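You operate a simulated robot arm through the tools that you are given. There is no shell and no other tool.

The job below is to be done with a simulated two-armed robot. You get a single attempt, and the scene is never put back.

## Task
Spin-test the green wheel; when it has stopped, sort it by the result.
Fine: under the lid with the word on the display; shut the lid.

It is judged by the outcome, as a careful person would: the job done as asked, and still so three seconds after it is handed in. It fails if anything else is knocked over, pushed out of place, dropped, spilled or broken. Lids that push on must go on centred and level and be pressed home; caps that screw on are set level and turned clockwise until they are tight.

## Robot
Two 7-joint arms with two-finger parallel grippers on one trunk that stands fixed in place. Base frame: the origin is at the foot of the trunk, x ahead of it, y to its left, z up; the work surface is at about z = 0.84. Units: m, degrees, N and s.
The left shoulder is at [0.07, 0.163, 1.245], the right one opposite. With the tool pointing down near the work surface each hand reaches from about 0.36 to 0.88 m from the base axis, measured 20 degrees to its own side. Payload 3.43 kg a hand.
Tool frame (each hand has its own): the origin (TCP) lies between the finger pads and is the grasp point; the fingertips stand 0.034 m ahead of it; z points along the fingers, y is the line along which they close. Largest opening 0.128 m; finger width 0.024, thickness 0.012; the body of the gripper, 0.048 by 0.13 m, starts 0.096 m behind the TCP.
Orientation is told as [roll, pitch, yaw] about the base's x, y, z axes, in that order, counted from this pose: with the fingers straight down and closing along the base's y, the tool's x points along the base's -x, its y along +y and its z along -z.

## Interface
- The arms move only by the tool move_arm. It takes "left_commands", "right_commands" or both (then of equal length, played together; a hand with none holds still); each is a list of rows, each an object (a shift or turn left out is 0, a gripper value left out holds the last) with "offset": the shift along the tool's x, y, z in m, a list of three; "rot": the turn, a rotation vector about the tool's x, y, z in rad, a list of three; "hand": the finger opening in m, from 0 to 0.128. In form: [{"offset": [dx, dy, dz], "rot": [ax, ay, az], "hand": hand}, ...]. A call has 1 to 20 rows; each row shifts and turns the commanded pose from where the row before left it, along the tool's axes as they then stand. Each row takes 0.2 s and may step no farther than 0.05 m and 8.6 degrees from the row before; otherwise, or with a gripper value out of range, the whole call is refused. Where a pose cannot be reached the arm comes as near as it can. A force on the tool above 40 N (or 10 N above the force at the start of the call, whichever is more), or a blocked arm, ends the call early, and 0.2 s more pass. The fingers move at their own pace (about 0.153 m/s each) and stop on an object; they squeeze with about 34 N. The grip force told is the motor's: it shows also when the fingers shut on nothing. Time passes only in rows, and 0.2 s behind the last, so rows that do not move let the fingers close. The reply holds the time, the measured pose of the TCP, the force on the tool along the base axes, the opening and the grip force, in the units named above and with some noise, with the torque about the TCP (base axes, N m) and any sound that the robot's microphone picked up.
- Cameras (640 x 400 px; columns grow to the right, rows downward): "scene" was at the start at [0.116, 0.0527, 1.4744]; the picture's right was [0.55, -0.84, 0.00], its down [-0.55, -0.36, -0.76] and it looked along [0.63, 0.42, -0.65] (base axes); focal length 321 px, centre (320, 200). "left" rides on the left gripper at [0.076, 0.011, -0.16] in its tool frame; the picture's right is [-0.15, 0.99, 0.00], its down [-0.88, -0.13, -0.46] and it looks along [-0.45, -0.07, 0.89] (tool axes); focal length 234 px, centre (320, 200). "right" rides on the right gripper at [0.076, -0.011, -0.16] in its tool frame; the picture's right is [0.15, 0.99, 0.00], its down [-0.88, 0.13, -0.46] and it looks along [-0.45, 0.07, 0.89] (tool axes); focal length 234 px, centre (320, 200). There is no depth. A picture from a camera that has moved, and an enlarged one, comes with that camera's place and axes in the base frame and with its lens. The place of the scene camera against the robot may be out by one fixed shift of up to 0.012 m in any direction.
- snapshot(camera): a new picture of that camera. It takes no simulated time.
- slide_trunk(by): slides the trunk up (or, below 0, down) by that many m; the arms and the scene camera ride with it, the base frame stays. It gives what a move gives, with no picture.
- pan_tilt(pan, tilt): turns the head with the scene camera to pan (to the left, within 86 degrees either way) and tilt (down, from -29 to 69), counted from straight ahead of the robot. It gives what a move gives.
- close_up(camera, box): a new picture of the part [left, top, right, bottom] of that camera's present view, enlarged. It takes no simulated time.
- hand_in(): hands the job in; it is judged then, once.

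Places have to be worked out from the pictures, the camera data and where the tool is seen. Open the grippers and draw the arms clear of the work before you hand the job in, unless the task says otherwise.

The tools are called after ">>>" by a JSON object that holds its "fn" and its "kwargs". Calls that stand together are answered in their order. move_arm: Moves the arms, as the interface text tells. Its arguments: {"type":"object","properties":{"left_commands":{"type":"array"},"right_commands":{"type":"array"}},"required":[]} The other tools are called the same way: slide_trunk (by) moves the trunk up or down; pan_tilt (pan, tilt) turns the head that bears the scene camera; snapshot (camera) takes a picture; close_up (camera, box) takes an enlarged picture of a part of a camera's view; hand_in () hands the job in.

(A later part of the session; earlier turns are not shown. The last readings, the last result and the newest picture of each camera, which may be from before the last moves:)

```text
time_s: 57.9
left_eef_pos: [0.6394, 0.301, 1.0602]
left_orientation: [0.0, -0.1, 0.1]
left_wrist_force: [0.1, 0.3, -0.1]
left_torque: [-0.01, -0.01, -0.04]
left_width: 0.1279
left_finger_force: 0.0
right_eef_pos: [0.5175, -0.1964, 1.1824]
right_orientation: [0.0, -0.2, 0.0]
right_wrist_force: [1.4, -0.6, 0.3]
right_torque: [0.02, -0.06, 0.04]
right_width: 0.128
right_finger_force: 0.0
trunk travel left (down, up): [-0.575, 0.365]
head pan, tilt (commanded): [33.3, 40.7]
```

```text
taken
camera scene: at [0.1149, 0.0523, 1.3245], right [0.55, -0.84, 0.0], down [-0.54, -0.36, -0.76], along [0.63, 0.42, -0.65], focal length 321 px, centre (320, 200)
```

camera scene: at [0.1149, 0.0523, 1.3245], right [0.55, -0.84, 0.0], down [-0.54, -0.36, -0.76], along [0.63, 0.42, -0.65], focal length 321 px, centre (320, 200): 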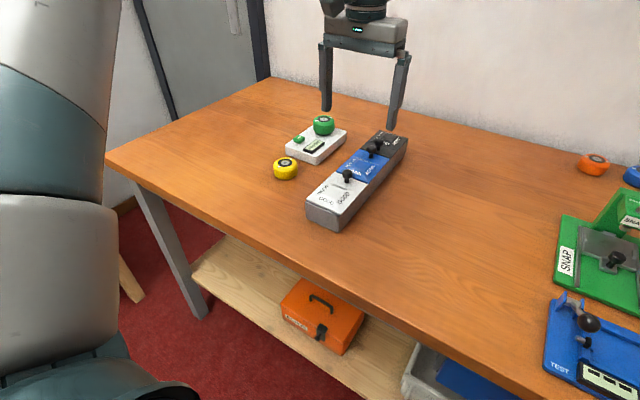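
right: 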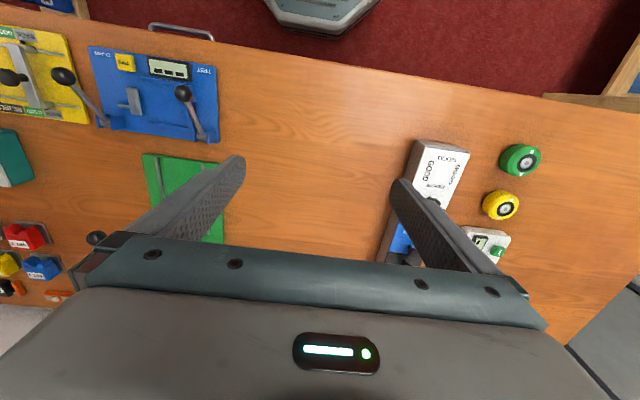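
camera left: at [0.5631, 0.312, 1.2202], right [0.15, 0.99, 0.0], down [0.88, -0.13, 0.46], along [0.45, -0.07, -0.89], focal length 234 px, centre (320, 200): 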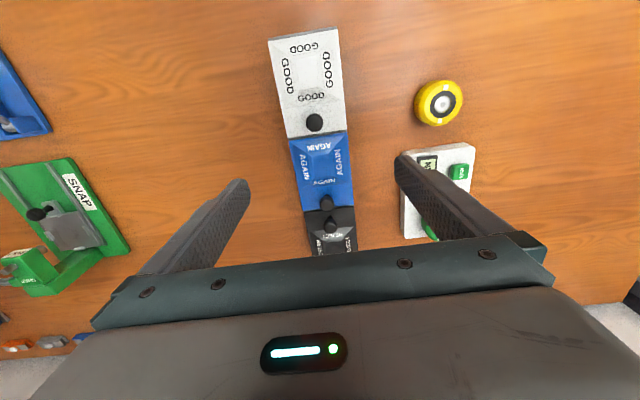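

>>> {"fn": "close_up", "kwargs": {"camera": "left", "box": [270, 100, 380, 260]}}

>>> {"fn": "close_up", "kwargs": {"camera": "left", "box": [285, 125, 365, 215]}}

>>> {"fn": "close_up", "kwargs": {"camera": "scene", "box": [300, 125, 420, 240]}}

>>> {"fn": "close_up", "kwargs": {"camera": "scene", "box": [330, 130, 410, 190]}}

```text
2.50 times, centred on (325, 180) of left
camera zoom: at [0.5631, 0.312, 1.2202], right [0.15, 0.99, 0.0], down [0.88, -0.13, 0.46], along [0.45, -0.07, -0.89], focal length 585 px, centre (308, 250)
```

zoom: 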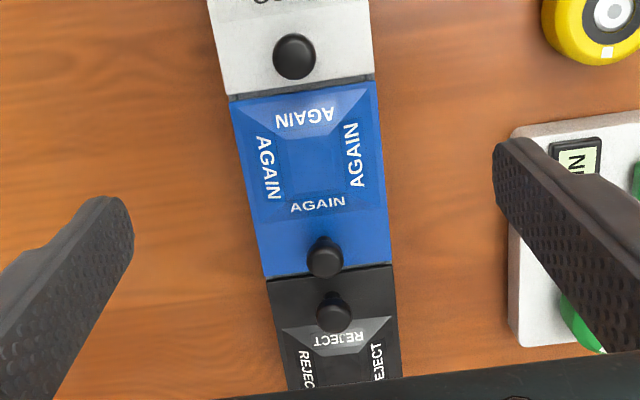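

```text
4.44 times, centred on (325, 170) of left
camera zoom: at [0.5631, 0.312, 1.2202], right [0.15, 0.99, 0.0], down [0.88, -0.13, 0.46], along [0.45, -0.07, -0.89], focal length 1041 px, centre (298, 333)
```

zoom: 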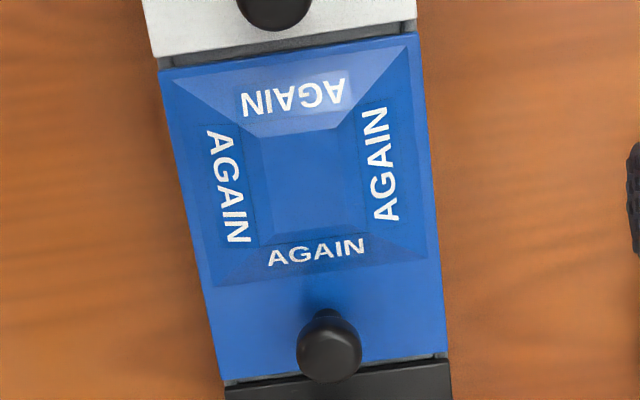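

```text
3.48 times, centred on (360, 182) of scene
camera zoom: at [0.1149, 0.0523, 1.3245], right [0.55, -0.84, 0.0], down [-0.54, -0.36, -0.76], along [0.63, 0.42, -0.65], focal length 1116 px, centre (181, 261)
```

zoom: 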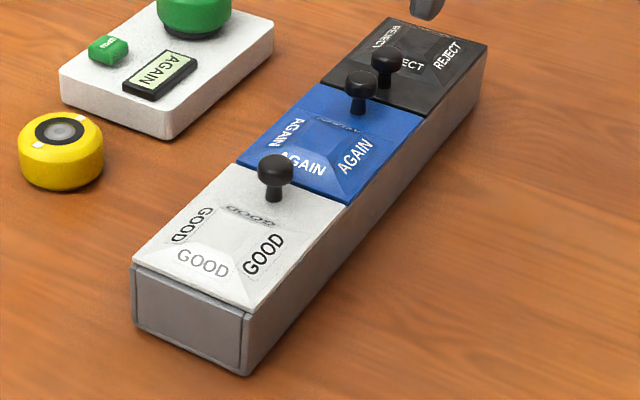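

```text
6.67 times, centred on (370, 160) of scene
camera zoom: at [0.1149, 0.0523, 1.3245], right [0.55, -0.84, 0.0], down [-0.54, -0.36, -0.76], along [0.63, 0.42, -0.65], focal length 2139 px, centre (-13, 467)
```

zoom: 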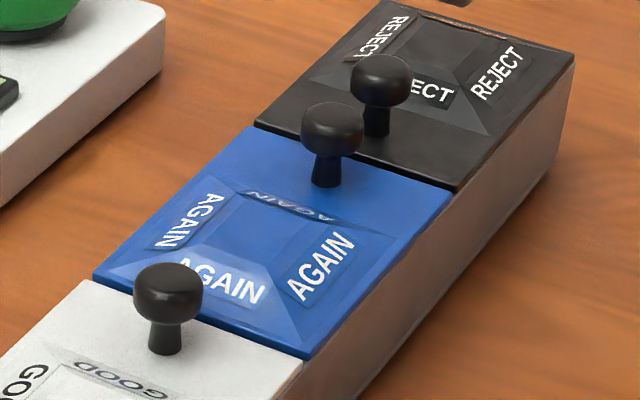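

The AGAIN lid spans x≈0.630–0.7425 and y≈0.259–0.338, top at z≈0.897. Its 21 mm knob is near the far edge at about (0.721, 0.298), so the hinge should be at the near edge. I'll hover above the knob with the fingers half open and refine the position.

>>> {"fn": "move_arm", "kwargs": {"left_commands": [{"offset": [-0.041, -0.0012, 0.028], "hand": 0.06}, {"offset": [-0.0405, -0.0012, 0.028], "hand": 0.06}, {"hand": 0.06}, {"hand": 0.06}]}}

>>> {"fn": "snapshot", "kwargs": {"camera": "left"}}

>>> {"fn": "close_up", "kwargs": {"camera": "left", "box": [260, 90, 380, 200]}}

>>> {"fn": "close_up", "kwargs": {"camera": "scene", "box": [320, 90, 410, 170]}}

```text
time_s: 58.9
left_eef_pos: [0.7237, 0.2997, 1.0021]
left_orientation: [0.0, -0.1, 0.1]
left_wrist_force: [0.2, -0.8, 0.6]
left_torque: [-0.02, 0.03, 0.01]
left_width: 0.0599
left_finger_force: 0.0
right_eef_pos: [0.5187, -0.1966, 1.1824]
right_orientation: [0.0, -0.1, 0.0]
right_wrist_force: [-0.2, 0.2, 0.0]
right_torque: [-0.01, 0.02, 0.06]
right_width: 0.1281
right_finger_force: 0.0
trunk travel left (down, up): [-0.575, 0.365]
head pan, tilt (commanded): [33.3, 40.7]
```

```text
taken
camera left: at [0.6465, 0.3102, 1.1626], right [0.15, 0.99, 0.0], down [0.88, -0.13, 0.46], along [0.45, -0.07, -0.89], focal length 234 px, centre (320, 200)
```

left: 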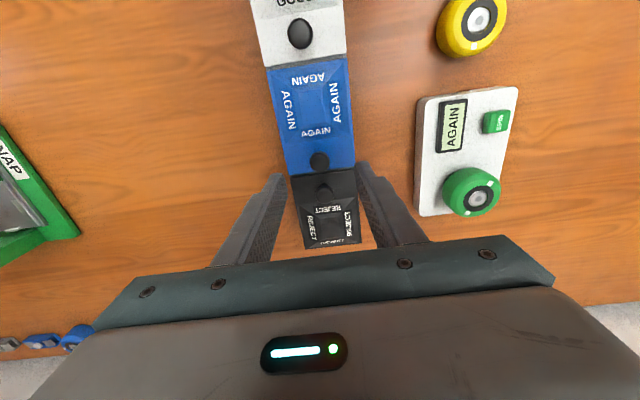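

```text
3.64 times, centred on (320, 145) of left
camera zoom: at [0.6465, 0.3102, 1.1626], right [0.15, 0.99, 0.0], down [0.88, -0.13, 0.46], along [0.45, -0.07, -0.89], focal length 852 px, centre (320, 400)
```

zoom: 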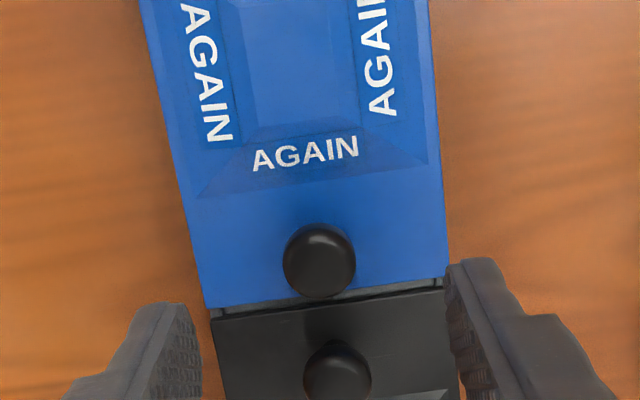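

```text
5.00 times, centred on (365, 130) of scene
camera zoom: at [0.1169, 0.0525, 1.3242], right [0.55, -0.84, 0.0], down [-0.55, -0.36, -0.76], along [0.63, 0.42, -0.65], focal length 1604 px, centre (95, 550)
```

zoom: 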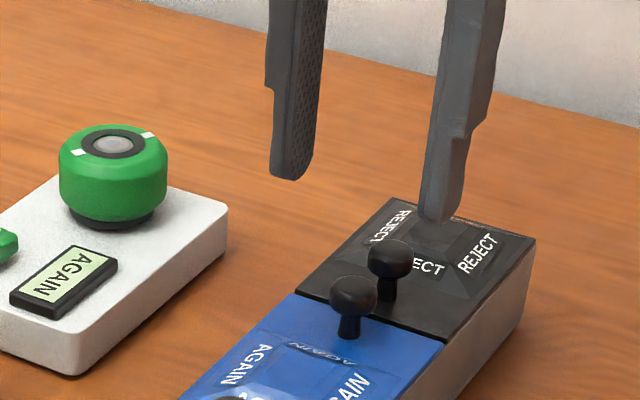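

The knob is directly under the TCP (about (0.723, 0.298)). I'll descend about 63 mm so the tips end about 8 mm above the lid, then close on the knob.

>>> {"fn": "move_arm", "kwargs": {"left_commands": [{"offset": [0, -0.0005, 0.025]}, {"offset": [0, -0.0005, 0.025]}, {"offset": [0, 0, 0.012]}, {"offset": [0, 0, 0]}]}}

>>> {"fn": "close_up", "kwargs": {"camera": "left", "box": [260, 120, 380, 230]}}

>>> {"fn": "close_up", "kwargs": {"camera": "scene", "box": [330, 110, 410, 170]}}

```text
time_s: 59.9
left_eef_pos: [0.718, 0.299, 0.9413]
left_orientation: [0.0, -0.2, 0.0]
left_wrist_force: [0.7, 0.4, 0.0]
left_torque: [-0.01, -0.02, 0.02]
left_width: 0.0599
left_finger_force: 0.2
left hand out of reach, approached as far as the arm can: row 3
right_eef_pos: [0.5185, -0.1964, 1.1816]
right_orientation: [-0.1, 0.0, -0.1]
right_wrist_force: [0.1, -0.1, 0.0]
right_torque: [0.0, -0.01, -0.02]
right_width: 0.1281
right_finger_force: 0.0
trunk travel left (down, up): [-0.575, 0.365]
head pan, tilt (commanded): [33.3, 40.7]
```

```text
3.64 times, centred on (320, 175) of left
camera zoom: at [0.6416, 0.3103, 1.101], right [0.15, 0.99, 0.0], down [0.88, -0.13, 0.46], along [0.45, -0.07, -0.89], focal length 852 px, centre (320, 291)
```

zoom: 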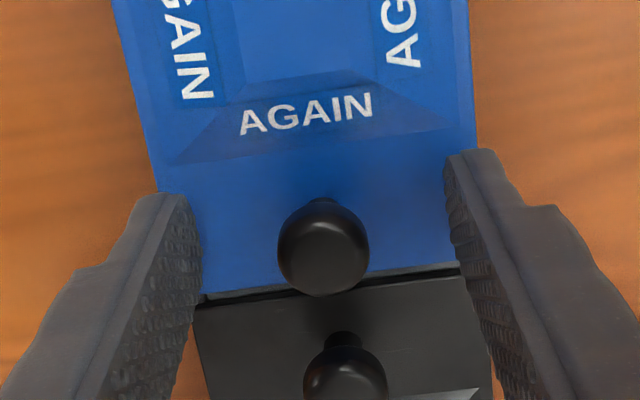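

```text
6.67 times, centred on (370, 140) of scene
camera zoom: at [0.1162, 0.0524, 1.3244], right [0.55, -0.84, 0.0], down [-0.55, -0.36, -0.76], along [0.63, 0.42, -0.65], focal length 2139 px, centre (-13, 600)
```

zoom: 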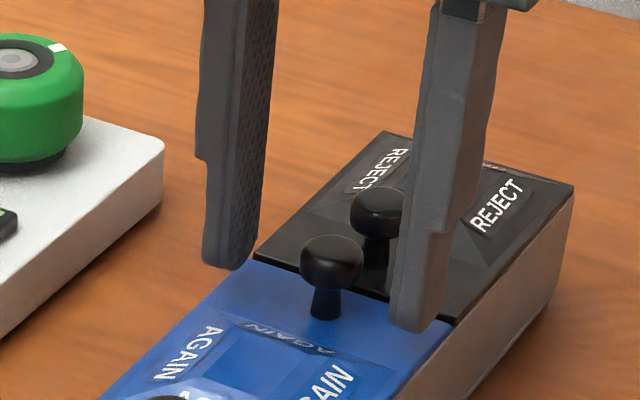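

The vertical tool is right at its reach limit here (6 mm short). I'll raise slightly and tilt about 20°, fingers leaning outward, which also suits the opening arc.

>>> {"fn": "move_arm", "kwargs": {"left_commands": [{"offset": [0.004, 0, -0.012]}, {"rot": [0, -0.1164, 0]}, {"rot": [0, -0.1164, 0]}, {"rot": [0, -0.1164, 0]}, {"offset": [0, 0, 0]}]}}

>>> {"fn": "close_up", "kwargs": {"camera": "left", "box": [260, 120, 380, 230]}}

```text
time_s: 61.1
left_eef_pos: [0.7151, 0.2996, 0.952]
left_orientation: [-0.1, -20.2, 0.1]
left_wrist_force: [-0.7, 0.0, -0.7]
left_torque: [0.01, 0.03, 0.04]
left_width: 0.0599
left_finger_force: 0.1
right_eef_pos: [0.5183, -0.1964, 1.1823]
right_orientation: [0.0, 0.0, 0.0]
right_wrist_force: [0.3, -0.6, -0.4]
right_torque: [-0.03, 0.0, 0.02]
right_width: 0.1281
right_finger_force: 0.0
trunk travel left (down, up): [-0.575, 0.365]
head pan, tilt (commanded): [33.3, 40.7]
```

```text
3.64 times, centred on (320, 175) of left
camera zoom: at [0.5886, 0.3107, 1.0771], right [0.14, 0.99, 0.05], down [0.67, -0.13, 0.73], along [0.73, -0.07, -0.68], focal length 852 px, centre (320, 291)
```

zoom: 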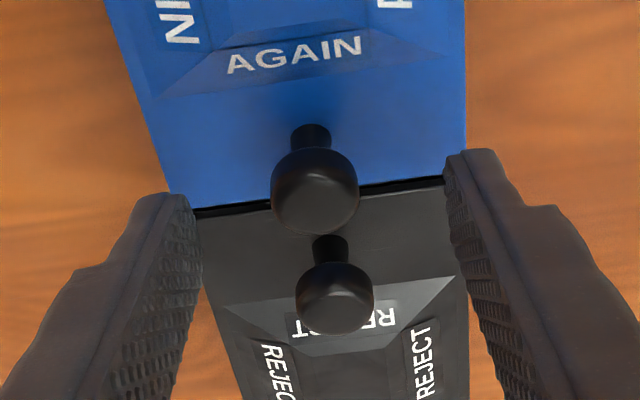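

The knob head solves to about (0.7235, 0.299, 0.918). I'll lower 12 mm along this tilt and close on the knob.

>>> {"fn": "move_arm", "kwargs": {"left_commands": [{"offset": [0.0016, -0.0006, 0.006]}, {"offset": [0.0016, 0, 0.006]}, {"offset": [0, 0, 0]}, {"hand": 0.0}, {"hand": 0.0}, {"hand": 0.0}, {"hand": 0.0}]}}

>>> {"fn": "close_up", "kwargs": {"camera": "left", "box": [260, 120, 380, 230]}}

>>> {"fn": "close_up", "kwargs": {"camera": "scene", "box": [330, 110, 410, 170]}}

```text
time_s: 62.7
left_eef_pos: [0.716, 0.2986, 0.9416]
left_orientation: [0.0, -20.0, -0.1]
left_wrist_force: [-1.1, -0.1, 0.7]
left_torque: [-0.01, 0.03, -0.03]
left_width: 0.0208
left_finger_force: 34.1
right_eef_pos: [0.5193, -0.197, 1.1821]
right_orientation: [0.0, -0.1, -0.1]
right_wrist_force: [-0.1, -0.4, 0.4]
right_torque: [0.0, -0.03, -0.01]
right_width: 0.128
right_finger_force: 0.0
trunk travel left (down, up): [-0.575, 0.365]
head pan, tilt (commanded): [33.3, 40.7]
```

```text
3.64 times, centred on (320, 175) of left
camera zoom: at [0.5892, 0.3097, 1.0644], right [0.14, 0.99, 0.05], down [0.67, -0.13, 0.73], along [0.73, -0.07, -0.68], focal length 852 px, centre (320, 291)
```

zoom: 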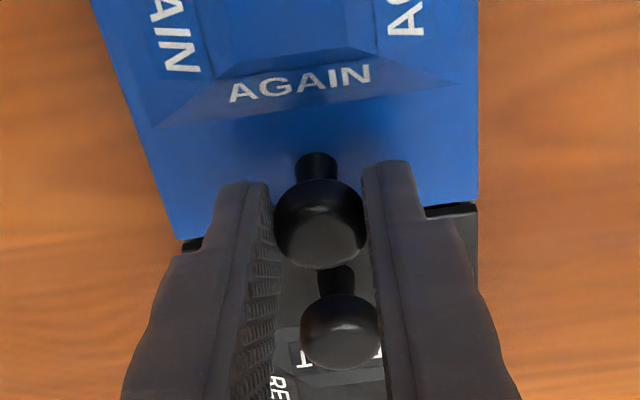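

```text
6.67 times, centred on (370, 140) of scene
camera zoom: at [0.116, 0.0524, 1.3244], right [0.55, -0.84, 0.0], down [-0.55, -0.36, -0.76], along [0.63, 0.42, -0.65], focal length 2139 px, centre (-13, 600)
```

zoom: 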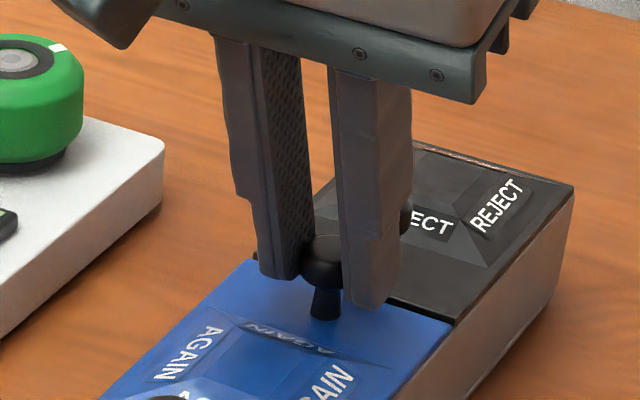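

The knob is gripped (0.0208 m). I'll start the opening arc about a hinge at x≈0.631: first 20° only, checking the force and the picture.

>>> {"fn": "move_arm", "kwargs": {"left_commands": [{"offset": [0.00065, 0, -0.0083], "rot": [0, -0.02618, 0]}, {"offset": [0.00065, 0, -0.0083], "rot": [0, -0.02618, 0]}, {"offset": [0.00165, 0, -0.0083], "rot": [0, -0.02618, 0]}, {"offset": [0.00165, 0, -0.0083], "rot": [0, -0.02618, 0]}, {"offset": [0, 0, 0]}]}}

>>> {"fn": "close_up", "kwargs": {"camera": "scene", "box": [310, 100, 420, 190]}}

>>> {"fn": "close_up", "kwargs": {"camera": "left", "box": [260, 60, 380, 230]}}

```text
time_s: 63.9
left_eef_pos: [0.6994, 0.2999, 0.9659]
left_orientation: [0.0, -25.8, 0.0]
left_wrist_force: [0.2, 0.5, -31.3]
left_torque: [0.01, 0.43, 0.02]
left_width: 0.0213
left_finger_force: 34.2
right_eef_pos: [0.5216, -0.1956, 1.1813]
right_orientation: [-0.1, 0.2, 0.1]
right_wrist_force: [0.6, -0.2, 0.1]
right_torque: [-0.03, -0.01, -0.01]
right_width: 0.1279
right_finger_force: 0.1
trunk travel left (down, up): [-0.575, 0.365]
head pan, tilt (commanded): [33.3, 40.7]
```

```text
4.44 times, centred on (365, 145) of scene
camera zoom: at [0.1199, 0.054, 1.3238], right [0.55, -0.84, 0.0], down [-0.55, -0.36, -0.76], along [0.63, 0.41, -0.66], focal length 1426 px, centre (120, 444)
```

zoom: 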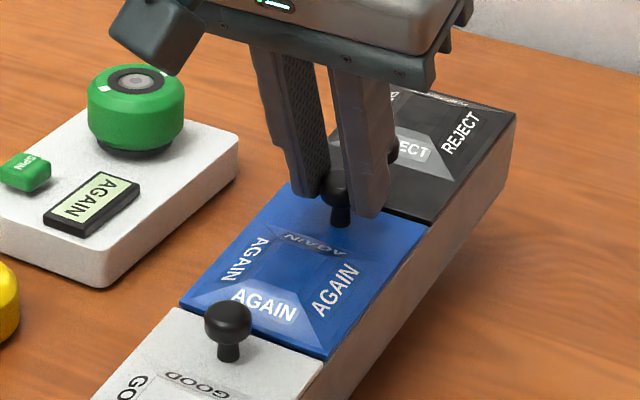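

```text
2.35 times, centred on (320, 145) of left
camera zoom: at [0.5622, 0.3107, 1.0758], right [0.13, 0.99, 0.06], down [0.59, -0.13, 0.79], along [0.79, -0.07, -0.61], focal length 551 px, centre (320, 329)
```

zoom: 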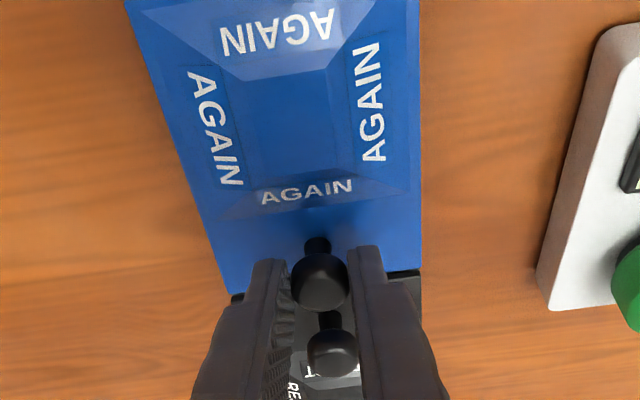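

The wrist pulls 31 N. From the pictures the knob has moved to about (0.705, 0.946), which fits a 20° opening, but I must be sure the box itself isn't being lifted. I'll look at the whole box.

>>> {"fn": "close_up", "kwargs": {"camera": "scene", "box": [300, 125, 420, 240]}}

>>> {"fn": "snapshot", "kwargs": {"camera": "right"}}

>>> {"fn": "snapshot", "kwargs": {"camera": "left"}}

```text
3.48 times, centred on (360, 182) of scene
camera zoom: at [0.1199, 0.054, 1.3238], right [0.55, -0.84, 0.0], down [-0.55, -0.36, -0.76], along [0.63, 0.41, -0.66], focal length 1116 px, centre (181, 261)
```

zoom: 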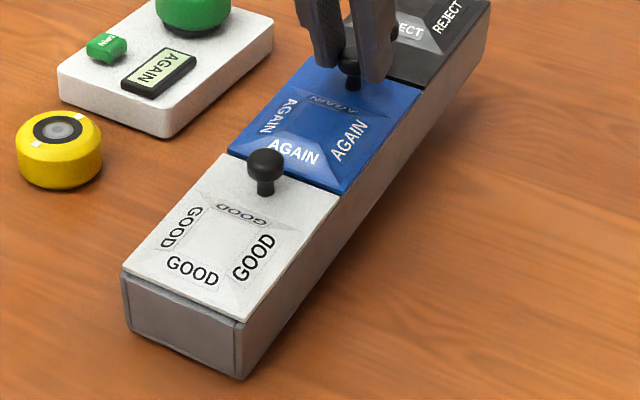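

```text
taken
camera right: at [0.4467, -0.2052, 1.3403], right [-0.15, 0.99, 0.0], down [0.88, 0.13, 0.45], along [0.45, 0.07, -0.89], focal length 234 px, centre (320, 200)
```

right: 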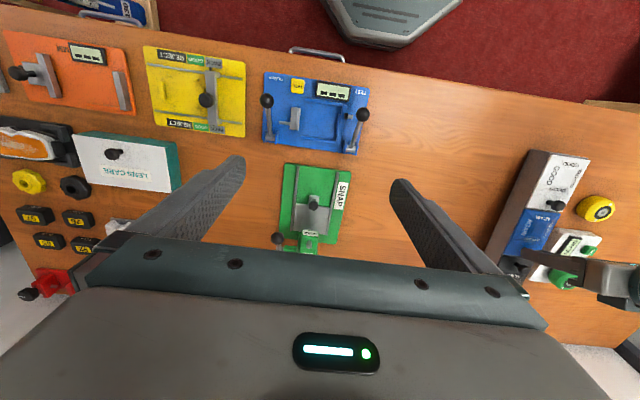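

```text
taken
camera left: at [0.5622, 0.3107, 1.0758], right [0.13, 0.99, 0.06], down [0.59, -0.13, 0.79], along [0.79, -0.07, -0.61], focal length 234 px, centre (320, 200)
```

left: 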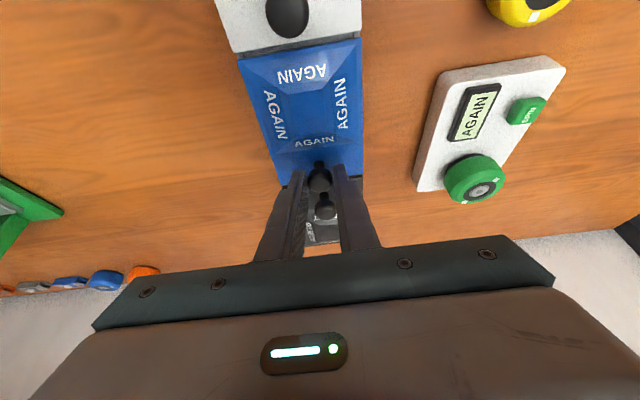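

The whole box is tilting up at its far end; the lid isn't opening. I'll reverse the same path gently and set the box back down.

>>> {"fn": "move_arm", "kwargs": {"left_commands": [{"offset": [-0.0006, 0, 0.0042], "rot": [0, 0.01309, 0]}, {"offset": [-0.0006, 0, 0.0042], "rot": [0, 0.01309, 0]}, {"offset": [-0.0007, 0, 0.00415], "rot": [0, 0.01309, 0]}, {"offset": [-0.0007, 0, 0.00415], "rot": [0, 0.01309, 0]}, {"offset": [-0.0001, 0, 0.00415], "rot": [0, 0.01309, 0]}, {"offset": [-0.0001, 0, 0.00415], "rot": [0, 0.01309, 0]}, {"offset": [-0.0002, 0, 0.00415], "rot": [0, 0.01309, 0]}, {"offset": [-0.0002, 0, 0.0038], "rot": [0, 0.01309, 0]}, {"offset": [0, 0, 0]}]}}

>>> {"fn": "close_up", "kwargs": {"camera": "scene", "box": [300, 125, 420, 240]}}

```text
time_s: 65.9
left_eef_pos: [0.715, 0.2995, 0.9447]
left_orientation: [0.1, -20.5, 0.1]
left_wrist_force: [-1.9, 5.5, 7.8]
left_torque: [0.13, 0.39, 0.02]
left_width: 0.0214
left_finger_force: 34.1
right_eef_pos: [0.5164, -0.1963, 1.1835]
right_orientation: [0.0, -0.1, 0.0]
right_wrist_force: [-0.5, -0.2, 0.2]
right_torque: [0.01, 0.01, -0.02]
right_width: 0.1282
right_finger_force: 0.1
trunk travel left (down, up): [-0.575, 0.365]
head pan, tilt (commanded): [33.3, 40.7]
```

```text
3.48 times, centred on (360, 182) of scene
camera zoom: at [0.1147, 0.053, 1.3249], right [0.55, -0.84, 0.0], down [-0.54, -0.36, -0.76], along [0.63, 0.42, -0.65], focal length 1116 px, centre (181, 261)
```

zoom: 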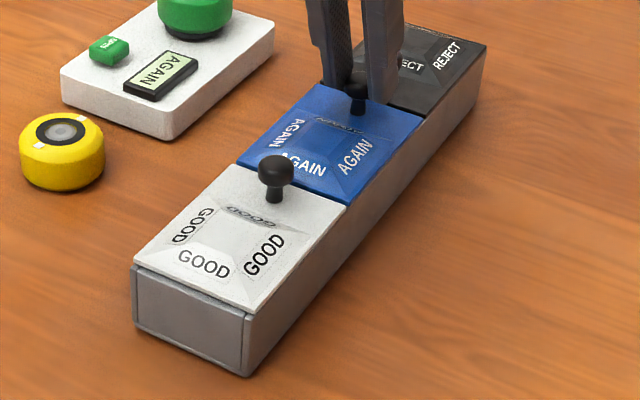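

The near end is back in place. I'll check whether the far end has fully settled on the table.

>>> {"fn": "close_up", "kwargs": {"camera": "scene", "box": [340, 120, 420, 190]}}

>>> {"fn": "close_up", "kwargs": {"camera": "left", "box": [240, 60, 400, 260]}}

>>> {"fn": "close_up", "kwargs": {"camera": "right", "box": [480, 130, 640, 310]}}

```text
5.71 times, centred on (380, 155) of scene
camera zoom: at [0.1147, 0.053, 1.3249], right [0.55, -0.84, 0.0], down [-0.54, -0.36, -0.76], along [0.63, 0.42, -0.65], focal length 1834 px, centre (-23, 457)
```

zoom: 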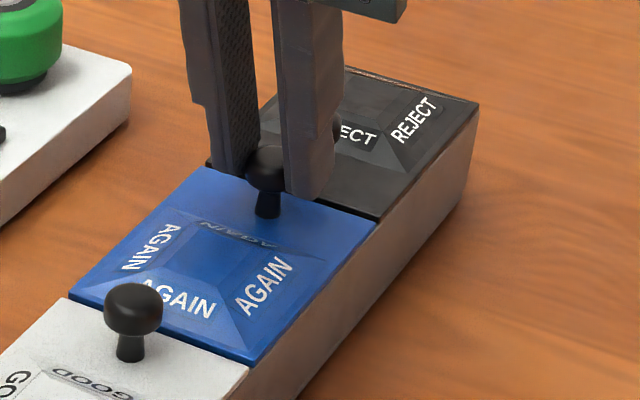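

```text
2.00 times, centred on (320, 160) of left
camera zoom: at [0.588, 0.3105, 1.0681], right [0.14, 0.99, 0.05], down [0.67, -0.13, 0.74], along [0.73, -0.07, -0.68], focal length 468 px, centre (320, 280)
```

zoom: 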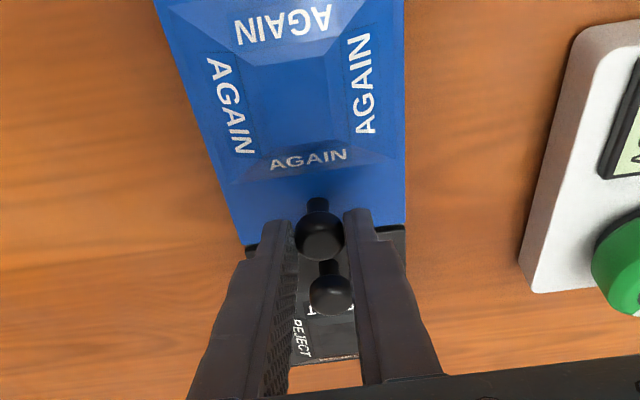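

```text
2.22 times, centred on (560, 220) of right
camera zoom: at [0.4415, -0.2062, 1.3426], right [-0.15, 0.99, 0.0], down [0.88, 0.13, 0.46], along [0.45, 0.07, -0.89], focal length 520 px, centre (-213, 156)
```

zoom: 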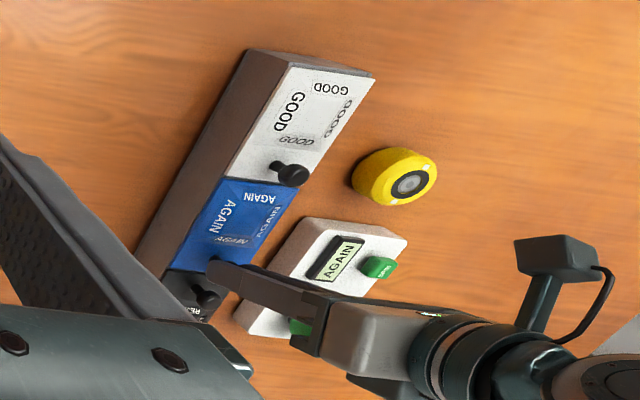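

The far corner is back within half a pixel, so the box is down in its place again. The lid clearly doesn't open by simply pulling that way, so I'll release the knob, back off, and study the lid edges from a low angle.

>>> {"fn": "move_arm", "kwargs": {"left_commands": [{"offset": [0, 0, -0.002]}, {"hand": 0.05}, {"hand": 0.05}, {"offset": [0, 0, -0.03]}, {"offset": [0.02, 0, -0.04]}, {"offset": [0, 0, 0]}]}}

>>> {"fn": "close_up", "kwargs": {"camera": "scene", "box": [340, 125, 420, 195]}}

>>> {"fn": "close_up", "kwargs": {"camera": "scene", "box": [300, 160, 370, 240]}}

>>> {"fn": "close_up", "kwargs": {"camera": "left", "box": [240, 40, 400, 240]}}

```text
time_s: 67.3
left_eef_pos: [0.6726, 0.3006, 1.0008]
left_orientation: [0.0, -19.9, 0.0]
left_wrist_force: [0.6, 0.3, -0.4]
left_torque: [0.0, -0.01, -0.01]
left_width: 0.0502
left_finger_force: 0.1
right_eef_pos: [0.5196, -0.1972, 1.1817]
right_orientation: [0.0, 0.1, -0.1]
right_wrist_force: [-0.5, -0.7, 0.1]
right_torque: [0.0, 0.01, 0.03]
right_width: 0.1282
right_finger_force: 0.1
trunk travel left (down, up): [-0.575, 0.365]
head pan, tilt (commanded): [33.3, 40.7]
```

```text
5.71 times, centred on (380, 160) of scene
camera zoom: at [0.1177, 0.0525, 1.3242], right [0.55, -0.84, 0.0], down [-0.55, -0.36, -0.76], along [0.63, 0.42, -0.65], focal length 1834 px, centre (-23, 429)
```

zoom: 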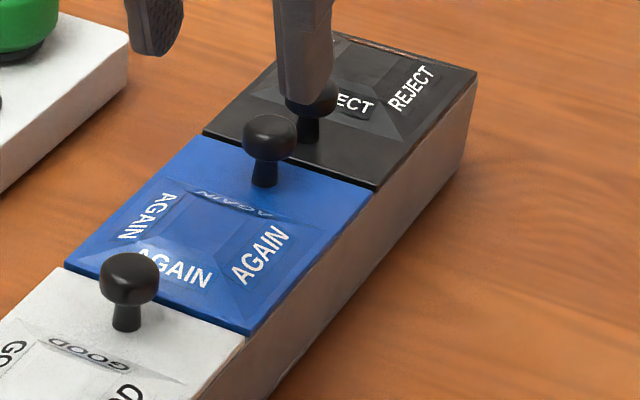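

```text
5.00 times, centred on (335, 200) of scene
camera zoom: at [0.1177, 0.0525, 1.3242], right [0.55, -0.84, 0.0], down [-0.55, -0.36, -0.76], along [0.63, 0.42, -0.65], focal length 1604 px, centre (245, 200)
```

zoom: 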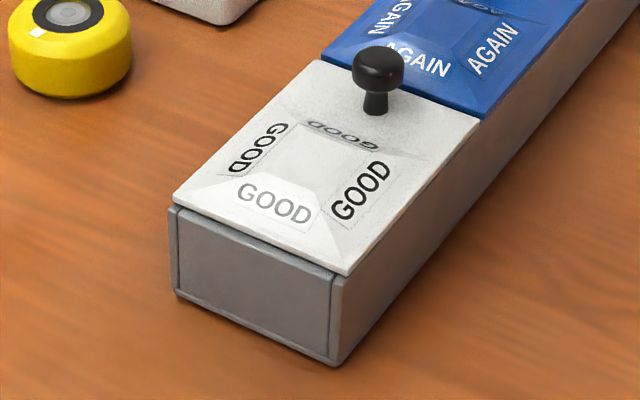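

```text
2.00 times, centred on (320, 140) of left
camera zoom: at [0.5462, 0.3115, 1.1248], right [0.14, 0.99, 0.05], down [0.67, -0.13, 0.73], along [0.73, -0.07, -0.68], focal length 468 px, centre (320, 320)
```

zoom: 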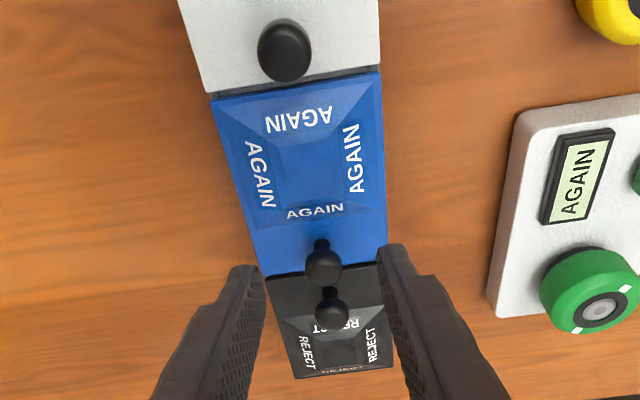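

I see no latch or hinge detail. The lid is a plate with a raised pyramid, and pulling 31 N at the knob tipped the heavy box before the lid moved. I'll grip the knob again and pull up with a small force only, below the tipping force, and hold, to see whether the lid creeps open.

>>> {"fn": "move_arm", "kwargs": {"left_commands": [{"offset": [-0.02, -0.001, 0.04]}, {"offset": [0, 0, 0.03]}, {"offset": [0, 0, 0.002]}, {"offset": [0, 0, 0]}, {"hand": 0.0}, {"hand": 0.0}, {"hand": 0.0}, {"hand": 0.0}]}}

>>> {"fn": "move_arm", "kwargs": {"left_commands": [{"offset": [-0.0003, 0, -0.001]}, {"offset": [-0.0003, 0, -0.001]}, {"offset": [0, 0, 0]}, {"offset": [0, 0, 0]}, {"offset": [0, 0, 0]}, {"offset": [0, 0, 0]}, {"offset": [0, 0, 0]}]}}

>>> {"fn": "close_up", "kwargs": {"camera": "scene", "box": [340, 125, 420, 195]}}

```text
time_s: 69.1
left_eef_pos: [0.7165, 0.3002, 0.9409]
left_orientation: [0.0, -20.1, 0.1]
left_wrist_force: [2.4, 8.8, 0.9]
left_torque: [0.24, -0.14, 0.05]
left_width: 0.0213
left_finger_force: 33.4
right_eef_pos: [0.5178, -0.1953, 1.1825]
right_orientation: [0.0, -0.1, 0.0]
right_wrist_force: [-1.0, 0.0, 0.5]
right_torque: [0.0, 0.04, -0.01]
right_width: 0.1283
right_finger_force: 0.1
trunk travel left (down, up): [-0.575, 0.365]
head pan, tilt (commanded): [33.3, 40.7]
```

```text
time_s: 70.7
left_eef_pos: [0.715, 0.3004, 0.9406]
left_orientation: [0.0, -20.0, 0.0]
left_wrist_force: [-1.8, 8.3, -0.5]
left_torque: [0.21, 0.28, 0.09]
left_width: 0.0213
left_finger_force: 33.8
right_eef_pos: [0.5185, -0.1955, 1.1825]
right_orientation: [-0.1, 0.0, 0.1]
right_wrist_force: [0.6, 0.0, -0.8]
right_torque: [-0.01, 0.02, 0.01]
right_width: 0.1278
right_finger_force: 0.1
trunk travel left (down, up): [-0.575, 0.365]
head pan, tilt (commanded): [33.3, 40.7]
```

```text
5.71 times, centred on (380, 160) of scene
camera zoom: at [0.1172, 0.0542, 1.3241], right [0.55, -0.84, 0.0], down [-0.55, -0.36, -0.76], along [0.63, 0.41, -0.65], focal length 1834 px, centre (-23, 429)
```

zoom: 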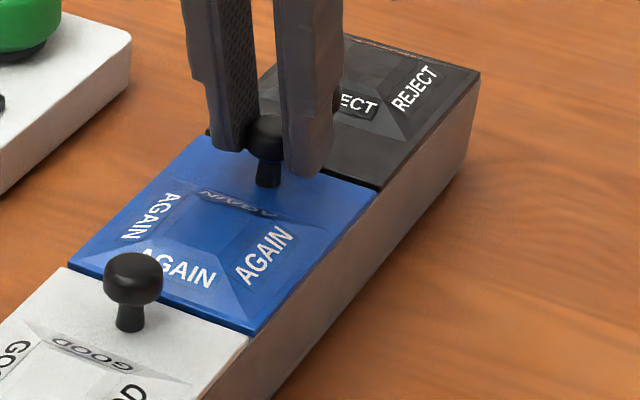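

At 2 mm there's almost no load (−0.5 N). I'll keep raising in 2 mm increments and read the force each time.

>>> {"fn": "move_arm", "kwargs": {"left_commands": [{"offset": [-0.0003, 0.001, -0.001]}, {"offset": [-0.0003, 0, -0.001]}, {"offset": [0, 0, 0]}, {"offset": [0, 0, 0]}]}}

>>> {"fn": "move_arm", "kwargs": {"left_commands": [{"offset": [-0.0003, 0, -0.001]}, {"offset": [-0.0003, 0, -0.001]}, {"offset": [0, 0, 0]}, {"offset": [0, 0, 0]}]}}

>>> {"fn": "close_up", "kwargs": {"camera": "left", "box": [260, 120, 380, 230]}}

```text
time_s: 71.7
left_eef_pos: [0.7164, 0.2992, 0.9393]
left_orientation: [-0.1, -19.8, 0.0]
left_wrist_force: [-3.3, -0.3, 0.2]
left_torque: [-0.03, 0.9, 0.0]
left_width: 0.0213
left_finger_force: 33.7
right_eef_pos: [0.5212, -0.1962, 1.18]
right_orientation: [-0.1, 0.1, -0.2]
right_wrist_force: [0.7, 0.6, 0.5]
right_torque: [-0.04, -0.01, -0.01]
right_width: 0.1282
right_finger_force: 0.0
trunk travel left (down, up): [-0.575, 0.365]
head pan, tilt (commanded): [33.3, 40.7]
```

```text
time_s: 72.7
left_eef_pos: [0.7155, 0.3003, 0.9419]
left_orientation: [-0.1, -19.8, -0.1]
left_wrist_force: [-2.9, -0.6, -0.7]
left_torque: [0.01, 0.24, -0.04]
left_width: 0.0211
left_finger_force: 34.1
right_eef_pos: [0.5212, -0.1947, 1.1816]
right_orientation: [0.0, 0.0, 0.0]
right_wrist_force: [-0.4, 0.5, 1.1]
right_torque: [0.01, 0.0, 0.03]
right_width: 0.1279
right_finger_force: 0.1
trunk travel left (down, up): [-0.575, 0.365]
head pan, tilt (commanded): [33.3, 40.7]
```

```text
3.64 times, centred on (320, 175) of left
camera zoom: at [0.5909, 0.3111, 1.0677], right [0.14, 0.99, 0.05], down [0.67, -0.13, 0.73], along [0.73, -0.07, -0.68], focal length 852 px, centre (320, 291)
```

zoom: 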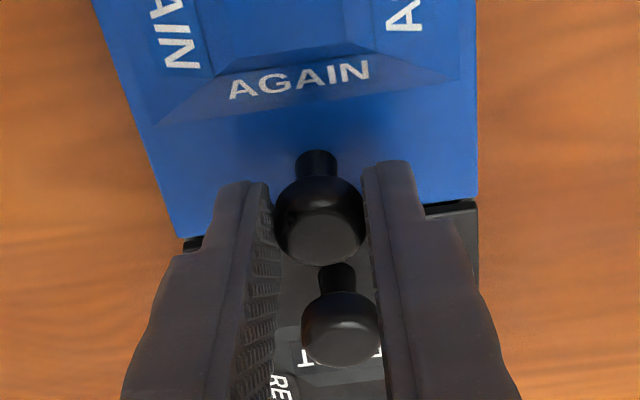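

Strangely, 6 mm of commanded lift gave almost no load and little measured rise. I'll command a further 5 mm in one go and compare the pose, force and picture.

>>> {"fn": "move_arm", "kwargs": {"left_commands": [{"offset": [-0.0006, 0, -0.0018]}, {"offset": [-0.0006, 0, -0.0018]}, {"offset": [-0.0006, 0, -0.0018]}, {"offset": [0, 0, 0]}]}}

>>> {"fn": "close_up", "kwargs": {"camera": "left", "box": [260, 120, 380, 230]}}

>>> {"fn": "close_up", "kwargs": {"camera": "scene", "box": [340, 125, 420, 195]}}

```text
time_s: 73.7
left_eef_pos: [0.7165, 0.299, 0.9489]
left_orientation: [0.1, -19.8, 0.0]
left_wrist_force: [-2.9, 0.4, -32.0]
left_torque: [0.0, 0.2, -0.03]
left_width: 0.0214
left_finger_force: 34.1
right_eef_pos: [0.5213, -0.1959, 1.181]
right_orientation: [0.0, 0.0, 0.1]
right_wrist_force: [-0.2, 0.4, 1.2]
right_torque: [0.02, 0.0, -0.04]
right_width: 0.1281
right_finger_force: 0.1
trunk travel left (down, up): [-0.575, 0.365]
head pan, tilt (commanded): [33.3, 40.7]
```

```text
3.64 times, centred on (320, 175) of left
camera zoom: at [0.5911, 0.3107, 1.0737], right [0.14, 0.99, 0.05], down [0.67, -0.13, 0.73], along [0.73, -0.07, -0.68], focal length 852 px, centre (320, 291)
```

zoom: 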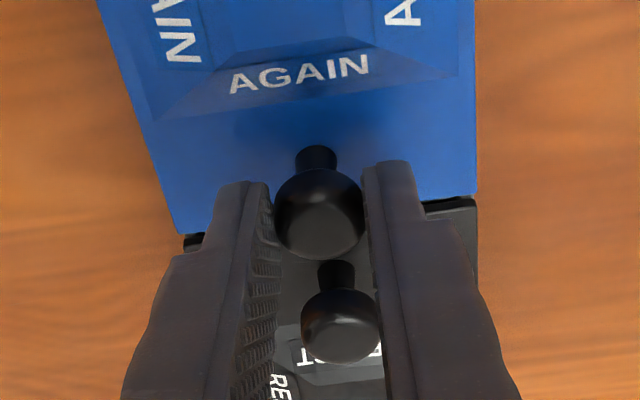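

```text
5.71 times, centred on (380, 160) of scene
camera zoom: at [0.1197, 0.0541, 1.3239], right [0.55, -0.84, 0.0], down [-0.55, -0.36, -0.76], along [0.63, 0.41, -0.65], focal length 1834 px, centre (-23, 429)
```

zoom: 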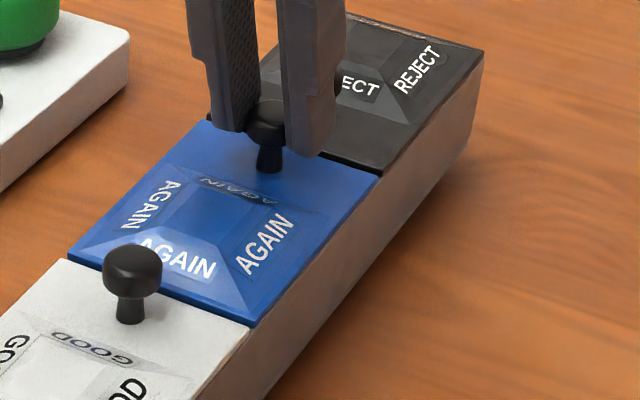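

At 32 N the box starts to tip again and the lid stays shut, so it isn't opened by lifting here. I'll set it back down right away.

>>> {"fn": "move_arm", "kwargs": {"left_commands": [{"offset": [0.0006, 0, 0.0018]}, {"offset": [0.0006, 0, 0.0018]}, {"offset": [0.0006, 0, 0.0018]}, {"offset": [0.0006, 0, 0.0018]}, {"offset": [0, 0, 0]}]}}

>>> {"fn": "close_up", "kwargs": {"camera": "scene", "box": [340, 125, 420, 195]}}

```text
time_s: 74.9
left_eef_pos: [0.7187, 0.3004, 0.9433]
left_orientation: [0.0, -20.2, 0.1]
left_wrist_force: [9.6, 2.1, -14.2]
left_torque: [0.06, 0.04, 0.02]
left_width: 0.0215
left_finger_force: 33.8
right_eef_pos: [0.5213, -0.1962, 1.1817]
right_orientation: [0.1, 0.1, -0.1]
right_wrist_force: [-0.4, -0.1, 0.4]
right_torque: [0.0, 0.01, -0.03]
right_width: 0.1281
right_finger_force: 0.0
trunk travel left (down, up): [-0.575, 0.365]
head pan, tilt (commanded): [33.3, 40.7]
```

```text
5.71 times, centred on (380, 160) of scene
camera zoom: at [0.1195, 0.0535, 1.3241], right [0.55, -0.84, 0.0], down [-0.55, -0.36, -0.76], along [0.63, 0.42, -0.65], focal length 1834 px, centre (-23, 429)
```

zoom: 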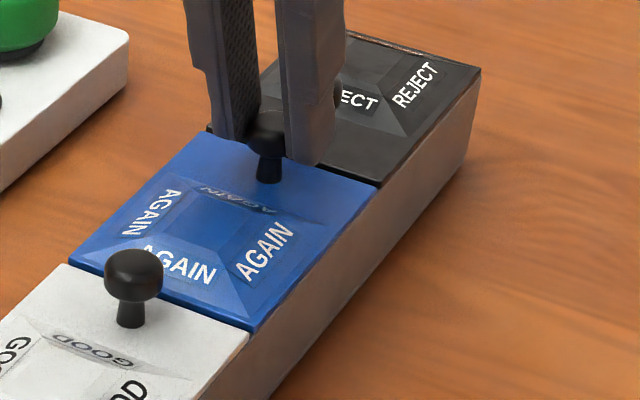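

The box is down again. I'll relax the remaining pull, then test with a light force whether the lid slides along x.

>>> {"fn": "move_arm", "kwargs": {"left_commands": [{"offset": [-0.0004, 0, 0.0023]}, {"offset": [0, 0, 0]}, {"offset": [0, 0, 0]}]}}

>>> {"fn": "move_arm", "kwargs": {"left_commands": [{"offset": [-0.00094, 0, 0.00034]}, {"offset": [-0.00094, 0, 0.00034]}, {"offset": [0, 0, 0]}, {"offset": [0, 0, 0]}]}}

>>> {"fn": "close_up", "kwargs": {"camera": "left", "box": [260, 60, 380, 230]}}

```text
time_s: 75.7
left_eef_pos: [0.7179, 0.2986, 0.9441]
left_orientation: [0.0, -20.4, 0.0]
left_wrist_force: [12.2, 6.1, 3.8]
left_torque: [0.19, -0.19, 0.08]
left_width: 0.0213
left_finger_force: 33.9
right_eef_pos: [0.519, -0.1959, 1.1811]
right_orientation: [0.0, 0.0, -0.1]
right_wrist_force: [-0.5, -0.5, 0.0]
right_torque: [-0.04, -0.03, -0.01]
right_width: 0.1276
right_finger_force: 0.0
trunk travel left (down, up): [-0.575, 0.365]
head pan, tilt (commanded): [33.3, 40.7]
```

```text
time_s: 76.7
left_eef_pos: [0.7179, 0.2989, 0.9453]
left_orientation: [0.0, -20.3, 0.0]
left_wrist_force: [10.2, 8.5, 15.5]
left_torque: [0.26, -0.27, 0.09]
left_width: 0.0215
left_finger_force: 34.1
right_eef_pos: [0.5184, -0.1963, 1.1814]
right_orientation: [0.0, -0.2, 0.0]
right_wrist_force: [0.8, -0.2, 0.3]
right_torque: [-0.01, -0.04, 0.02]
right_width: 0.1281
right_finger_force: 0.2
trunk travel left (down, up): [-0.575, 0.365]
head pan, tilt (commanded): [33.3, 40.7]
```

```text
2.35 times, centred on (320, 145) of left
camera zoom: at [0.5917, 0.3102, 1.0683], right [0.14, 0.99, 0.05], down [0.67, -0.13, 0.73], along [0.73, -0.07, -0.68], focal length 551 px, centre (320, 329)
```

zoom: 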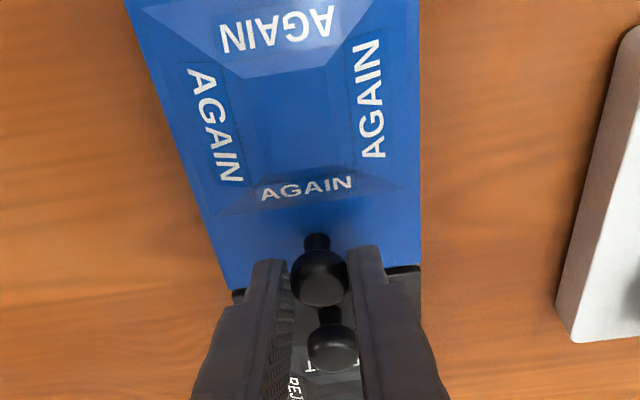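

These readings are muddied by grip preload. I'll release the knob, back off a little, and look closely at the gaps around the lids to learn how they are meant to open.

>>> {"fn": "move_arm", "kwargs": {"left_commands": [{"offset": [0, 0, -0.002]}, {"hand": 0.05}, {"hand": 0.05}, {"offset": [0, 0, -0.035]}, {"offset": [0.03, 0, -0.035]}, {"offset": [0.045, 0, 0]}, {"offset": [0.045, 0, 0]}, {"offset": [0, 0, 0]}]}}

>>> {"fn": "snapshot", "kwargs": {"camera": "left"}}

>>> {"fn": "close_up", "kwargs": {"camera": "left", "box": [240, 60, 400, 160]}}

>>> {"fn": "close_up", "kwargs": {"camera": "scene", "box": [355, 125, 415, 170]}}

>>> {"fn": "close_up", "kwargs": {"camera": "scene", "box": [325, 145, 385, 195]}}

```text
time_s: 78.5
left_eef_pos: [0.5811, 0.2977, 0.968]
left_orientation: [-0.1, -20.1, 0.0]
left_wrist_force: [0.7, -0.4, -0.8]
left_torque: [-0.01, 0.04, 0.04]
left_width: 0.0502
left_finger_force: 0.1
right_eef_pos: [0.5191, -0.1976, 1.1804]
right_orientation: [0.0, 0.0, -0.1]
right_wrist_force: [0.0, 0.0, -0.2]
right_torque: [0.0, 0.0, 0.01]
right_width: 0.1279
right_finger_force: 0.0
trunk travel left (down, up): [-0.575, 0.365]
head pan, tilt (commanded): [33.3, 40.7]
```

```text
taken
camera left: at [0.4546, 0.3099, 1.0931], right [0.14, 0.99, 0.05], down [0.67, -0.13, 0.73], along [0.73, -0.07, -0.68], focal length 234 px, centre (320, 200)
```

left: 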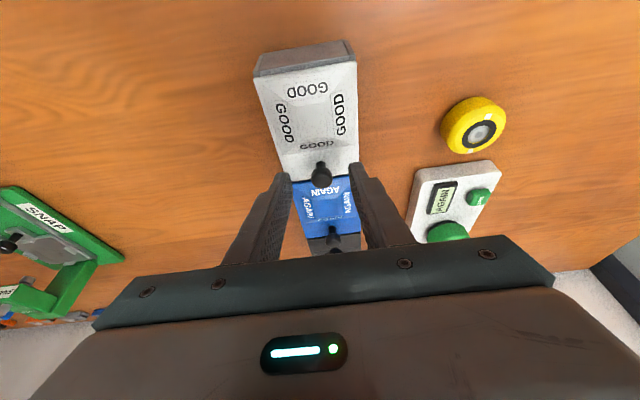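

```text
4.00 times, centred on (320, 110) of left
camera zoom: at [0.4546, 0.3099, 1.0931], right [0.14, 0.99, 0.05], down [0.67, -0.13, 0.73], along [0.73, -0.07, -0.68], focal length 937 px, centre (320, 560)
```

zoom: 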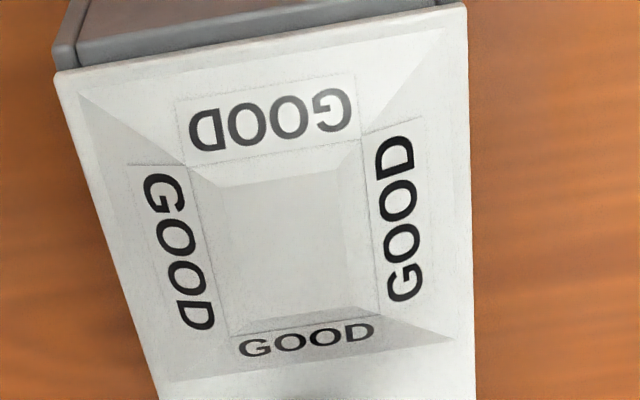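

```text
8.89 times, centred on (385, 148) of scene
camera zoom: at [0.1169, 0.0524, 1.3243], right [0.55, -0.84, 0.0], down [-0.55, -0.36, -0.76], along [0.63, 0.42, -0.65], focal length 2852 px, centre (-258, 667)
```

zoom: 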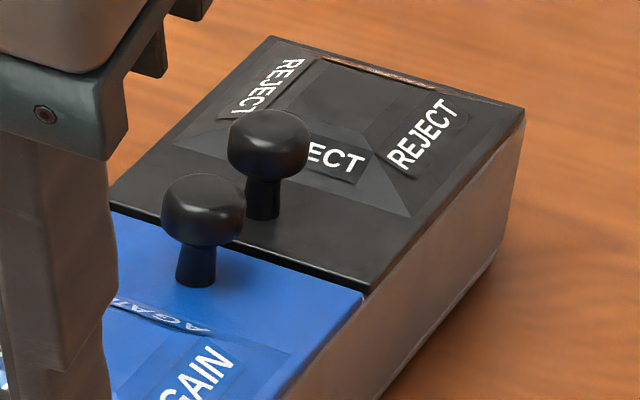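

```text
8.00 times, centred on (355, 170) of scene
camera zoom: at [0.1169, 0.0524, 1.3243], right [0.55, -0.84, 0.0], down [-0.55, -0.36, -0.76], along [0.63, 0.42, -0.65], focal length 2567 px, centre (40, 440)
```

zoom: 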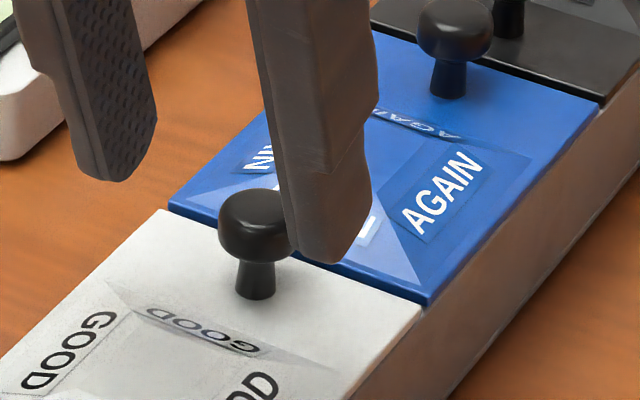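

I want more clues. The neighbouring LENS CARE box seems to be built the same way, so I'll zoom in on it with the right camera, and on the gaps of our box.

>>> {"fn": "close_up", "kwargs": {"camera": "right", "box": [60, 120, 200, 200]}}

>>> {"fn": "close_up", "kwargs": {"camera": "right", "box": [500, 140, 600, 290]}}

>>> {"fn": "close_up", "kwargs": {"camera": "scene", "box": [300, 175, 350, 240]}}

```text
4.57 times, centred on (130, 160) of right
camera zoom: at [0.4436, -0.207, 1.3413], right [-0.15, 0.99, 0.0], down [0.88, 0.13, 0.46], along [0.45, 0.07, -0.89], focal length 1070 px, centre (1189, 383)
```

zoom: 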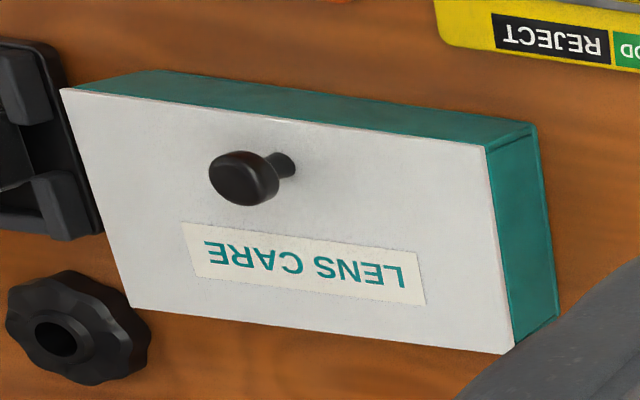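

```text
2.67 times, centred on (550, 215) of right
camera zoom: at [0.4436, -0.207, 1.3413], right [-0.15, 0.99, 0.0], down [0.88, 0.13, 0.46], along [0.45, 0.07, -0.89], focal length 624 px, centre (-293, 160)
```

zoom: 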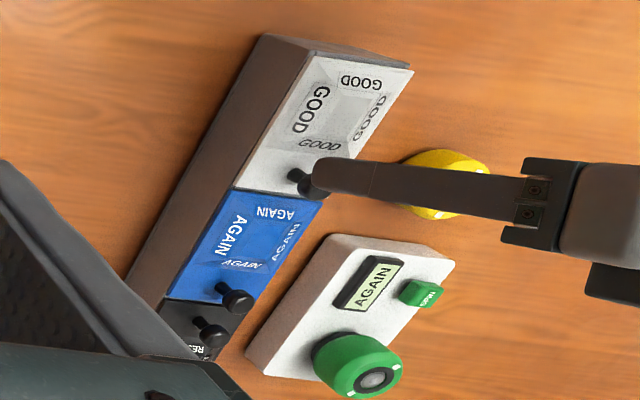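

```text
6.15 times, centred on (325, 208) of scene
camera zoom: at [0.1169, 0.0524, 1.3243], right [0.55, -0.84, 0.0], down [-0.55, -0.36, -0.76], along [0.63, 0.42, -0.65], focal length 1975 px, centre (289, 154)
```

zoom: 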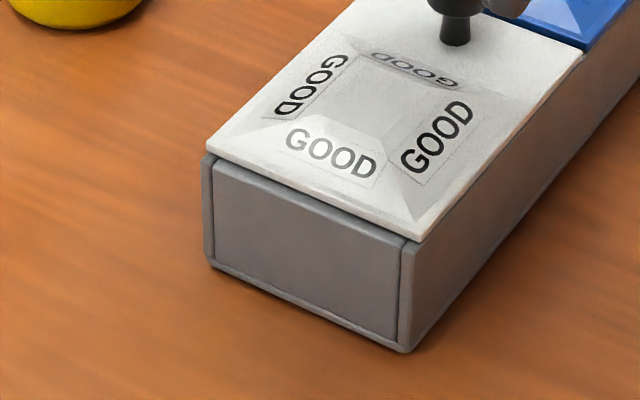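

The LENS CARE lid has its knob opposite the far edge, like a hinged lid. As a gentle check of how these lids work, I'll grip the GOOD knob, where the box can't tip about its near end, and lift it only slightly with little force.

>>> {"fn": "move_arm", "kwargs": {"left_commands": [{"offset": [-0.0034, 0.0008, 0.016]}, {"offset": [-0.0033, 0, 0.0159]}, {"offset": [0, 0, 0]}, {"hand": 0.0}, {"hand": 0.0}, {"hand": 0.0}, {"hand": 0.0}]}}

>>> {"fn": "close_up", "kwargs": {"camera": "left", "box": [260, 100, 380, 230]}}

```text
time_s: 80.1
left_eef_pos: [0.5973, 0.3, 0.9406]
left_orientation: [0.0, -20.2, 0.0]
left_wrist_force: [-2.8, 1.5, 0.3]
left_torque: [0.02, 0.09, 0.01]
left_width: 0.0208
left_finger_force: 34.7
right_eef_pos: [0.5184, -0.1958, 1.1823]
right_orientation: [0.0, -0.1, 0.1]
right_wrist_force: [-0.2, -0.1, 0.0]
right_torque: [0.02, 0.0, 0.0]
right_width: 0.1279
right_finger_force: 0.1
trunk travel left (down, up): [-0.575, 0.365]
head pan, tilt (commanded): [33.3, 40.7]
```

```text
3.08 times, centred on (320, 165) of left
camera zoom: at [0.4705, 0.3111, 1.0654], right [0.14, 0.99, 0.05], down [0.67, -0.13, 0.73], along [0.73, -0.07, -0.68], focal length 720 px, centre (320, 308)
```

zoom: 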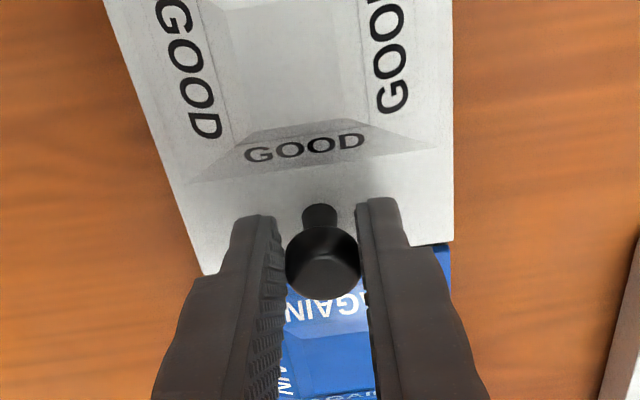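

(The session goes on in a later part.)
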